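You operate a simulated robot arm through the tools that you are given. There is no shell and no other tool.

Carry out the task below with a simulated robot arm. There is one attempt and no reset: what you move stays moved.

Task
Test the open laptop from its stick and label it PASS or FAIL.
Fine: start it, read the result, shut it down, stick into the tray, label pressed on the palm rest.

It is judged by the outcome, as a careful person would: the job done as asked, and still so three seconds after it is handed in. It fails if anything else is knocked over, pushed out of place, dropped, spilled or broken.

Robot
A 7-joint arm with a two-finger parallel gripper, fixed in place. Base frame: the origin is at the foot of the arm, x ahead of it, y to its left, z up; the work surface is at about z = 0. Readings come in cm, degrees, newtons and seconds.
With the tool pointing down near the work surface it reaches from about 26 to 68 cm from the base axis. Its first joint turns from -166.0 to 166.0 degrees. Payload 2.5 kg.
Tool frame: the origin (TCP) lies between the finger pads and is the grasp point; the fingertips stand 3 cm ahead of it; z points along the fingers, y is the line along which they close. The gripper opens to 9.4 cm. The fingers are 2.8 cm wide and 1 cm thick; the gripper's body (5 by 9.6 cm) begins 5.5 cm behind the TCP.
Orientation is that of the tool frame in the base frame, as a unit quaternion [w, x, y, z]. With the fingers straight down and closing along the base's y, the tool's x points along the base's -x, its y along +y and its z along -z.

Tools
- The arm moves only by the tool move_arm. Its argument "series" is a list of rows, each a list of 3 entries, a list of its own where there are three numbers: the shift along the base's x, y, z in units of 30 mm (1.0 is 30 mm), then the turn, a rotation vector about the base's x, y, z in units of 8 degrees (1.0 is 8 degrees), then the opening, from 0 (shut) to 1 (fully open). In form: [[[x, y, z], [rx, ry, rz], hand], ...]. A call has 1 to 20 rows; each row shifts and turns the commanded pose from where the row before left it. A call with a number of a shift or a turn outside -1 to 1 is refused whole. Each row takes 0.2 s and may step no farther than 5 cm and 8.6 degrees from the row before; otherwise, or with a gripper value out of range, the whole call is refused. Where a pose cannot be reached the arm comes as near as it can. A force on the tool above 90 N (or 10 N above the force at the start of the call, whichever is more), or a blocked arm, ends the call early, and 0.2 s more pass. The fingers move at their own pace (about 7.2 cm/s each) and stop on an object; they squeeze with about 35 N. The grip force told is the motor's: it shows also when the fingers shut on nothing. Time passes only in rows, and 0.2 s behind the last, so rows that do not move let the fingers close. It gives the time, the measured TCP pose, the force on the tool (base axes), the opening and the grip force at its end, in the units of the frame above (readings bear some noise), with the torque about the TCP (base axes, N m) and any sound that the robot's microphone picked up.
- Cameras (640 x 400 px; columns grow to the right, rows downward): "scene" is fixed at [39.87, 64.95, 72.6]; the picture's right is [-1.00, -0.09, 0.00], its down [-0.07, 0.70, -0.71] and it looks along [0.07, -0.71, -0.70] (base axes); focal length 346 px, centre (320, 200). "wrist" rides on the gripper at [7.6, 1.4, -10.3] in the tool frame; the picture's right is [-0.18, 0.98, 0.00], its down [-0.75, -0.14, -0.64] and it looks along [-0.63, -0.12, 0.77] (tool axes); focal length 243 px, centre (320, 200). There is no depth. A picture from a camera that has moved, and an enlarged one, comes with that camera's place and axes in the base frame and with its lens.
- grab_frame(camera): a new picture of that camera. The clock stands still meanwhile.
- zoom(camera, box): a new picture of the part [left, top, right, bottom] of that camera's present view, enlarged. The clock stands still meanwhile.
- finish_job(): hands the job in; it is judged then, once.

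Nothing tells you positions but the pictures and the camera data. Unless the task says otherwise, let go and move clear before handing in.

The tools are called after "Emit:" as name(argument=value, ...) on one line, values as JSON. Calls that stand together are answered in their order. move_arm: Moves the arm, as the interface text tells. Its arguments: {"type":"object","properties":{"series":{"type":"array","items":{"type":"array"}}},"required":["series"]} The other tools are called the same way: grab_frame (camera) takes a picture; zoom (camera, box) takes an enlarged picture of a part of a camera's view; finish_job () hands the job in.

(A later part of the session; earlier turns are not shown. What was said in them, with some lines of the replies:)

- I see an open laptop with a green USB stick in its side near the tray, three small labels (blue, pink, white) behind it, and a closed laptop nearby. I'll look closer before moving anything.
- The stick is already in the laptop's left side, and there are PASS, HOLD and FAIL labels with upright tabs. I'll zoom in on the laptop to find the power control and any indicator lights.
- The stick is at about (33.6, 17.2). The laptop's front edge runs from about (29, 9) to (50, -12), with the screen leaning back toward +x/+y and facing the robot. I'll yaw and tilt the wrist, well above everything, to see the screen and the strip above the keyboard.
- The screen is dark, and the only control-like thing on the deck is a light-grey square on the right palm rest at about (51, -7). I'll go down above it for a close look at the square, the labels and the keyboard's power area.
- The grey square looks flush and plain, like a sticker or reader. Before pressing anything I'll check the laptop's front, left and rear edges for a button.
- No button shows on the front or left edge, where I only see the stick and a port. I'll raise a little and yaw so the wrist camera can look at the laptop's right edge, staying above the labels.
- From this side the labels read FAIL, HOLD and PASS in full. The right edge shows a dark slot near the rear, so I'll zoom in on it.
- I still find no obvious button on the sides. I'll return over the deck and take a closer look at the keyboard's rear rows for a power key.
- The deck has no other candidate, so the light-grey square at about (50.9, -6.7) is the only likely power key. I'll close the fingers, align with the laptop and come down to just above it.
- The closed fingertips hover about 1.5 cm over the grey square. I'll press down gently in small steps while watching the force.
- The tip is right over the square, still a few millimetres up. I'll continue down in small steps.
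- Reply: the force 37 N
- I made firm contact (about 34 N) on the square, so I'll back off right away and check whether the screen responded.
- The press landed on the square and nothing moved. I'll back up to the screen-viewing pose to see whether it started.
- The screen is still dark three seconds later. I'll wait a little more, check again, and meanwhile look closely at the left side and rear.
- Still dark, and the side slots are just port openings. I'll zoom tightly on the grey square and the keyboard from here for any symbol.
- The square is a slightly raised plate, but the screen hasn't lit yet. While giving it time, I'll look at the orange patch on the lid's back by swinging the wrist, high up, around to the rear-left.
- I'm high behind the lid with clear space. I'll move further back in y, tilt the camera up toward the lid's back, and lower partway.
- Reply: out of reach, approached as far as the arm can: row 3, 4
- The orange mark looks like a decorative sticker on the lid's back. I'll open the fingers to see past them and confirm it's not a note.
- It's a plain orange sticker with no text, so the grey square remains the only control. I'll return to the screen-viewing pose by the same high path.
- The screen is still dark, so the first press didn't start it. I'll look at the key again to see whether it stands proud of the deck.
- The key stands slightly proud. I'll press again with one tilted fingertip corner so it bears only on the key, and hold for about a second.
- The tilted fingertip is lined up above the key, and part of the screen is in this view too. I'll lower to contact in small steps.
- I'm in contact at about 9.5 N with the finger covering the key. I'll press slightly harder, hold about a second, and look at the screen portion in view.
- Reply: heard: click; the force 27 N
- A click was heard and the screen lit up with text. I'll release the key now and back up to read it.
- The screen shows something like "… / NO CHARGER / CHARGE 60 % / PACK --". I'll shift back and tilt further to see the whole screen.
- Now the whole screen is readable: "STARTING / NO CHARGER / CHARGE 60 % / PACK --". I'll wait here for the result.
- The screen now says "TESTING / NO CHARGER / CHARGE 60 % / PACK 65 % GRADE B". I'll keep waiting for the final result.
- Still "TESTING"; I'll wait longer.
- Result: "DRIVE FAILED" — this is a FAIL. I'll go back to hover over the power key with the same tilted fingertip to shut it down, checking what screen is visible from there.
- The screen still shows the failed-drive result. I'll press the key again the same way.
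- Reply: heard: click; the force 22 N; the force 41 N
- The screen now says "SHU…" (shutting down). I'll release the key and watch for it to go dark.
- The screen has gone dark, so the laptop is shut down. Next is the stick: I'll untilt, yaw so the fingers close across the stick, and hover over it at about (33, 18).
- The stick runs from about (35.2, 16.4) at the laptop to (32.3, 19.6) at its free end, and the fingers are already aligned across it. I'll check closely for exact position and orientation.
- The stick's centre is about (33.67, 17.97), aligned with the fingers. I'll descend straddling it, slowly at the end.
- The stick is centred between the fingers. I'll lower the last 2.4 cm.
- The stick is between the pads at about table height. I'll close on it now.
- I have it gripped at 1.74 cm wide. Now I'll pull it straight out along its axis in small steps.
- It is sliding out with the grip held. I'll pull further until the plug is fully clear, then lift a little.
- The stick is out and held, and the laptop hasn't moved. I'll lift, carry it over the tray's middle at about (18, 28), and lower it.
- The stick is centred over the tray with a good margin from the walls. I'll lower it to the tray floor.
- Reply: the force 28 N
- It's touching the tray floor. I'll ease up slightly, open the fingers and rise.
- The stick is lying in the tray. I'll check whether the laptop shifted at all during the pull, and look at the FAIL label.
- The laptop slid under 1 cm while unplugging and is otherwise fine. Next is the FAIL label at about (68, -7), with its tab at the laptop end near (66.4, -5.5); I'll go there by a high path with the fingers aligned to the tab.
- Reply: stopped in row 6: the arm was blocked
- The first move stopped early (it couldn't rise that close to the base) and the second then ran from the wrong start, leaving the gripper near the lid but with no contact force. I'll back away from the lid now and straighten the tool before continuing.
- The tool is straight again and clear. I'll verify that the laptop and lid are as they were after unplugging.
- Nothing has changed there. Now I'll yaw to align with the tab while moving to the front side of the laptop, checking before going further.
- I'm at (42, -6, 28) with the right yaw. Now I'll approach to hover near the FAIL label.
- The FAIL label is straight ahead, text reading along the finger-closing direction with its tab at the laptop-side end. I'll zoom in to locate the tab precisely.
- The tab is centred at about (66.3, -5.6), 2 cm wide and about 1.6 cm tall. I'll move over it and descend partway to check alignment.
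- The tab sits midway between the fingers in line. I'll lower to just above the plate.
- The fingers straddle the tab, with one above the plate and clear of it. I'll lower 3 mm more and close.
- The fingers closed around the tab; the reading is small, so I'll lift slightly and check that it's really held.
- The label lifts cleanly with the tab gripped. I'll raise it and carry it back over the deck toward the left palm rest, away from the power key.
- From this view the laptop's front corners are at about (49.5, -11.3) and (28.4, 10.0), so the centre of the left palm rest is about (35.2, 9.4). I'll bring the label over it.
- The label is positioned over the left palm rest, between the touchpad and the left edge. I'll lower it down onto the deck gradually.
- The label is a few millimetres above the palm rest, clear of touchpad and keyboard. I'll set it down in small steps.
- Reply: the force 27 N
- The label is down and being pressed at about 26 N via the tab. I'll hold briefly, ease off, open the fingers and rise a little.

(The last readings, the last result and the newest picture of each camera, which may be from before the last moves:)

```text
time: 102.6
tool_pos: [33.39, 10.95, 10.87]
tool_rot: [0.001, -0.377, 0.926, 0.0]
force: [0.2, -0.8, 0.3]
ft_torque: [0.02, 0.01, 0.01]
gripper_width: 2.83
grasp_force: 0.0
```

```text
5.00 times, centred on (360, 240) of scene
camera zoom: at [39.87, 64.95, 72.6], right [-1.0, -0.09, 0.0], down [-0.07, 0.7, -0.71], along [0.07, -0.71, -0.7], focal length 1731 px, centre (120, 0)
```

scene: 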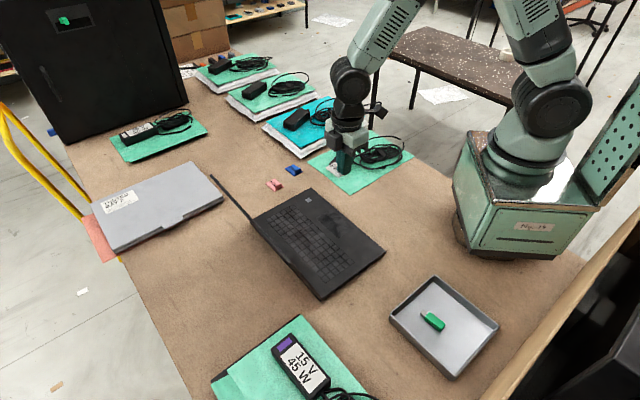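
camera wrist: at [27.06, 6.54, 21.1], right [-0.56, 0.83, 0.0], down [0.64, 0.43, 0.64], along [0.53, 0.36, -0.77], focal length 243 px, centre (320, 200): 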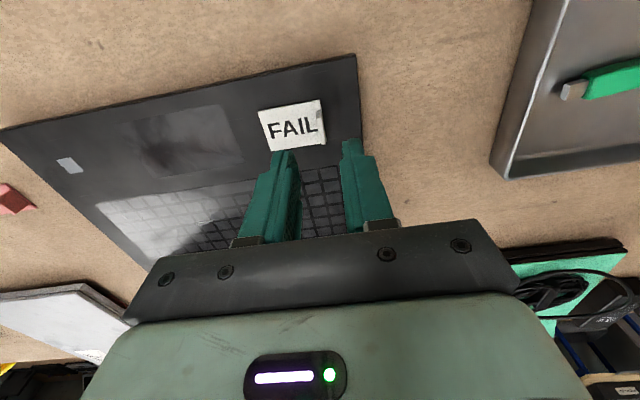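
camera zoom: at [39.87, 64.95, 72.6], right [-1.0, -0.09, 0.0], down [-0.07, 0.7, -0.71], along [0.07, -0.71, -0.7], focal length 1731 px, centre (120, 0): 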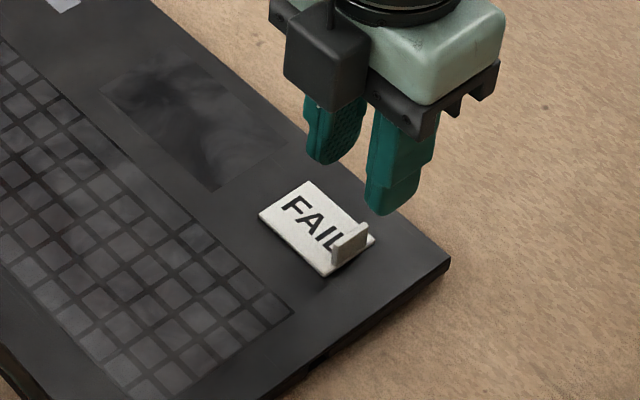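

The FAIL label is lying flat on the left palm rest, and readable. To make sure it's pressed on, I'll close the fingers and press the plate itself, away from the tab, at about (35.0, 9.25).

Emit:
move_arm(series=[[[0.27, -0.28, 0], [0, 0, 0], 0], [[0.27, -0.28, 0], [0, 0, 0], 0], [[0, 0, 0], [0, 0, 0], 0], [[0, 0, -0.7], [0, 0, 0], 0], [[0, 0, -0.6], [0, 0, 0], 0], [[0, 0, -0.3], [0, 0, 0], 0], [[0, 0, 0], [0, 0, 0], 0]])

Emit:
grab_frame(camera="wrist")

Emit:
zoom(camera="scene", box=[320, 210, 400, 270])

```text
time: 104.2
tool_pos: [35.0, 9.28, 6.1]
tool_rot: [0.001, -0.378, 0.926, 0.001]
force: [0.5, -0.1, -0.9]
ft_torque: [-0.02, -0.03, -0.01]
gripper_width: 0.01
grasp_force: 33.3
```

```text
taken
camera wrist: at [28.63, 4.85, 16.31], right [-0.56, 0.83, 0.0], down [0.64, 0.43, 0.64], along [0.54, 0.36, -0.77], focal length 243 px, centre (320, 200)
```

wrist: 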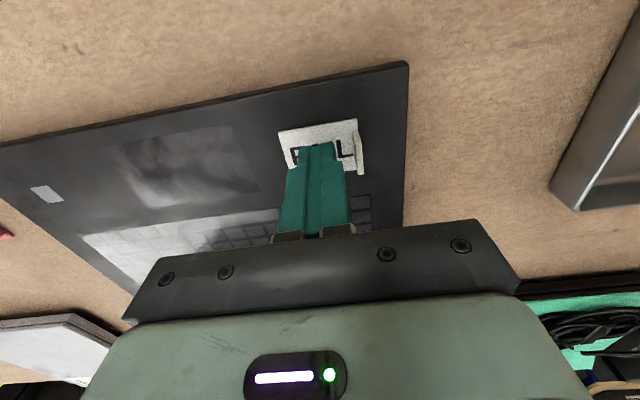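

```text
6.67 times, centred on (360, 240) of scene
camera zoom: at [39.87, 64.95, 72.6], right [-1.0, -0.09, 0.0], down [-0.07, 0.7, -0.71], along [0.07, -0.71, -0.7], focal length 2308 px, centre (53, -67)
```

zoom: 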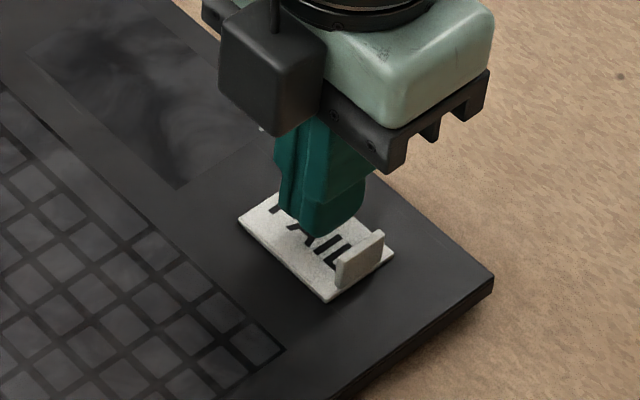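

The closed fingertips are about 1 cm over the middle of the plate, clear of the tab. I'll press down gently.

Emit:
move_arm(series=[[[0, 0, -0.2], [0, 0, 0], 0], [[0, 0, -0.08], [0, 0, 0], 0], [[0, 0, 0], [0, 0, 0], 0]])

Emit:
move_arm(series=[[[0, 0, -0.04], [0, 0, 0], 0], [[0, 0, 0], [0, 0, 0], 0]])

```text
time: 105.0
tool_pos: [35.03, 9.12, 5.33]
tool_rot: [0.001, -0.378, 0.926, 0.0]
force: [-0.3, 0.0, -0.5]
ft_torque: [-0.01, 0.01, 0.03]
gripper_width: 0.0
grasp_force: 32.8
```

```text
time: 105.6
tool_pos: [35.1, 9.16, 5.1]
tool_rot: [0.001, -0.378, 0.926, 0.0]
force: [-0.2, -0.4, -0.6]
ft_torque: [0.0, 0.01, -0.01]
gripper_width: 0.02
grasp_force: 32.9
```

Emit:
move_arm(series=[[[0, 0, -0.03], [0, 0, 0], 0], [[0, 0, 0], [0, 0, 0], 0]])

Emit:
move_arm(series=[[[0, 0, -0.02], [0, 0, 0], 0], [[0, 0, 0], [0, 0, 0], 0]])

```text
time: 106.2
tool_pos: [35.02, 9.24, 4.97]
tool_rot: [0.001, -0.377, 0.926, 0.002]
force: [-0.8, 0.0, 2.9]
ft_torque: [0.0, 0.02, 0.0]
gripper_width: 0.0
grasp_force: 33.0
```

```text
time: 106.8
tool_pos: [35.0, 9.27, 5.05]
tool_rot: [0.001, -0.377, 0.926, 0.0]
force: [-0.3, 0.4, 10.9]
ft_torque: [-0.06, 0.03, 0.02]
gripper_width: 0.0
grasp_force: 32.9
```

Emit:
move_arm(series=[[[0, 0, -0.02], [0, 0, 0], 0], [[0, 0, 0], [0, 0, 0], 0], [[0, 0, 0], [0, 0, 0], 0], [[0, 0, 0], [0, 0, 0], 0]])

```text
time: 107.8
tool_pos: [35.01, 9.23, 5.01]
tool_rot: [0.002, -0.378, 0.926, 0.001]
force: [0.1, 2.3, 22.9]
ft_torque: [0.08, 0.03, 0.0]
gripper_width: 0.0
grasp_force: 33.0
```

The plate has been pressed with about 23 N for around a second. Now I'll lift straight up and move clear.

Emit:
move_arm(series=[[[0, 0, 0.1], [0, 0, 0], 0], [[0, 0, 0.4], [0, 0, 0], 0], [[0, 0, 0.8], [0, 0, 0], 0], [[0, 0, 1], [0, 0, 0], 0], [[0, -0.3, 1], [0, 0, 0], 0], [[0.1, -0.7, 1], [0, 0, 0], 0], [[0.1, -0.8, 0.8], [0, 0, 0], 0], [[0.1, -0.8, 0.5], [0, 0, 0], 0], [[0, -0.8, 0.5], [0.6, -0.6, 0], 0.6], [[0, -0.6, 0.3], [0.6, -0.6, 0], 1], [[0, -0.3, 0], [0.6, -0.6, 0], 1], [[0, 0, 0], [0.5, -0.5, 0], 1], [[0, 0, 0], [0, 0, 0], 1]])

Emit:
grab_frame(camera="wrist")

Emit:
grab_frame(camera="scene")

Emit:
zoom(camera="scene", box=[200, 150, 400, 310])

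```text
time: 110.6
tool_pos: [35.77, -3.56, 24.01]
tool_rot: [0.209, -0.368, 0.902, 0.088]
force: [0.5, -1.0, 0.1]
ft_torque: [-0.01, -0.02, -0.02]
gripper_width: 9.41
grasp_force: 0.1
```

```text
taken
camera wrist: at [26.83, -10.58, 29.83], right [-0.57, 0.82, 0.09], down [0.38, 0.17, 0.91], along [0.73, 0.55, -0.41], focal length 243 px, centre (320, 200)
```

wrist: 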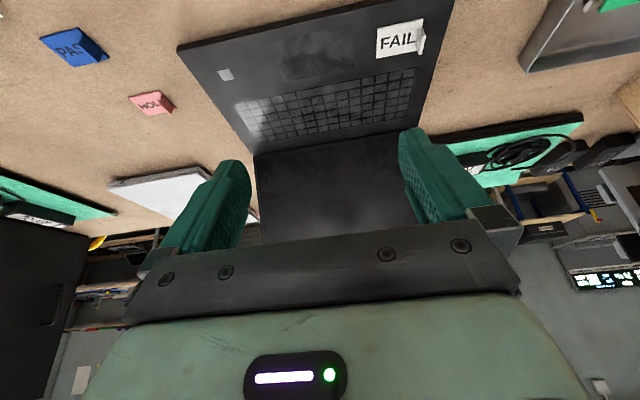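

```text
taken
```

scene: 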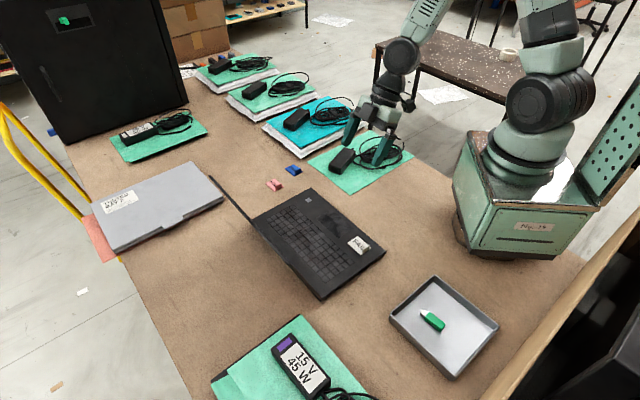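

```text
2.50 times, centred on (300, 230) of scene
camera zoom: at [39.87, 64.95, 72.6], right [-1.0, -0.09, 0.0], down [-0.07, 0.7, -0.71], along [0.07, -0.71, -0.7], focal length 865 px, centre (370, 125)
```

zoom: 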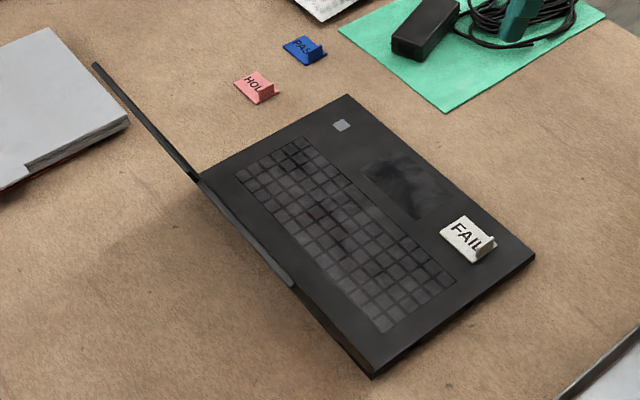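

The laptop is off, the stick is in the tray, the FAIL label is on the left palm rest, and the other labels and chargers are untouched. I'll do one last close check of the tray and label before handing in.

Emit:
zoom(camera="scene", box=[390, 270, 510, 380])

Emit:
zoom(camera="wrist", box=[200, 0, 460, 240])

```text
3.64 times, centred on (450, 325) of scene
camera zoom: at [39.87, 64.95, 72.6], right [-1.0, -0.09, 0.0], down [-0.07, 0.7, -0.71], along [0.07, -0.71, -0.7], focal length 1259 px, centre (-153, -254)
```

zoom: 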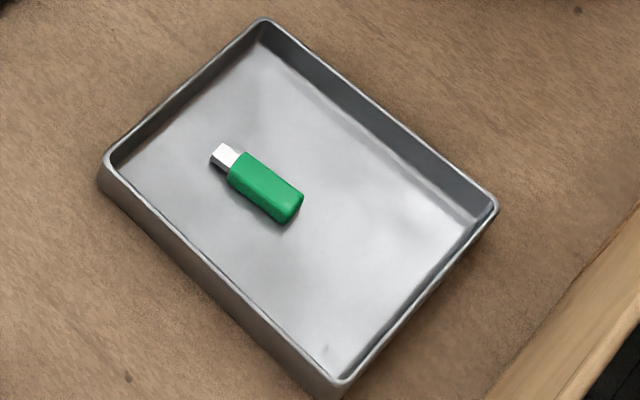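

```text
1.67 times, centred on (330, 120) of wrist
camera zoom: at [26.83, -10.58, 29.83], right [-0.57, 0.82, 0.09], down [0.38, 0.17, 0.91], along [0.73, 0.55, -0.41], focal length 404 px, centre (303, 333)
```

zoom: 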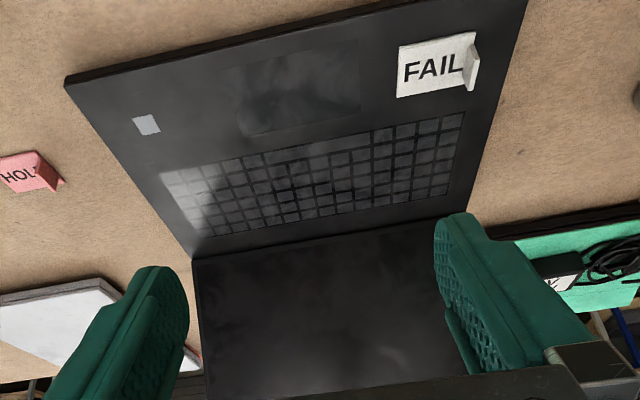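

Everything is as it should be: the screen is dark, the stick lies in the tray, and the FAIL label is pressed flat on the left palm rest. The arm is clear, so I'm handing in.

Emit:
finish_job()

```text
The job is handed in.
```

The laptop failed its test. It started from the stick and reported "DRIVE FAILED", so it now carries the FAIL label.

- **Shutdown:** I shut it down with the power key, and the screen was dark when I handed in.
- **Stick:** it is out of the laptop and lying in the tray.
- **Label:** FAIL is pressed flat on the left palm rest, clear of the touchpad, keyboard and power key. The text runs upside down for someone sitting at the laptop.
- **Laptop moved slightly:** it ended up a little under 1 cm from where it started, most likely dragged when I pulled the stick out.
- **Near miss:** while I was carrying the arm to the labels, one move was blocked and the next ran from the wrong place, bringing the gripper close to the lid. There was no contact force, and the laptop looked unmoved afterwards.

The HOLD and PASS labels, chargers and other items look undisturbed.
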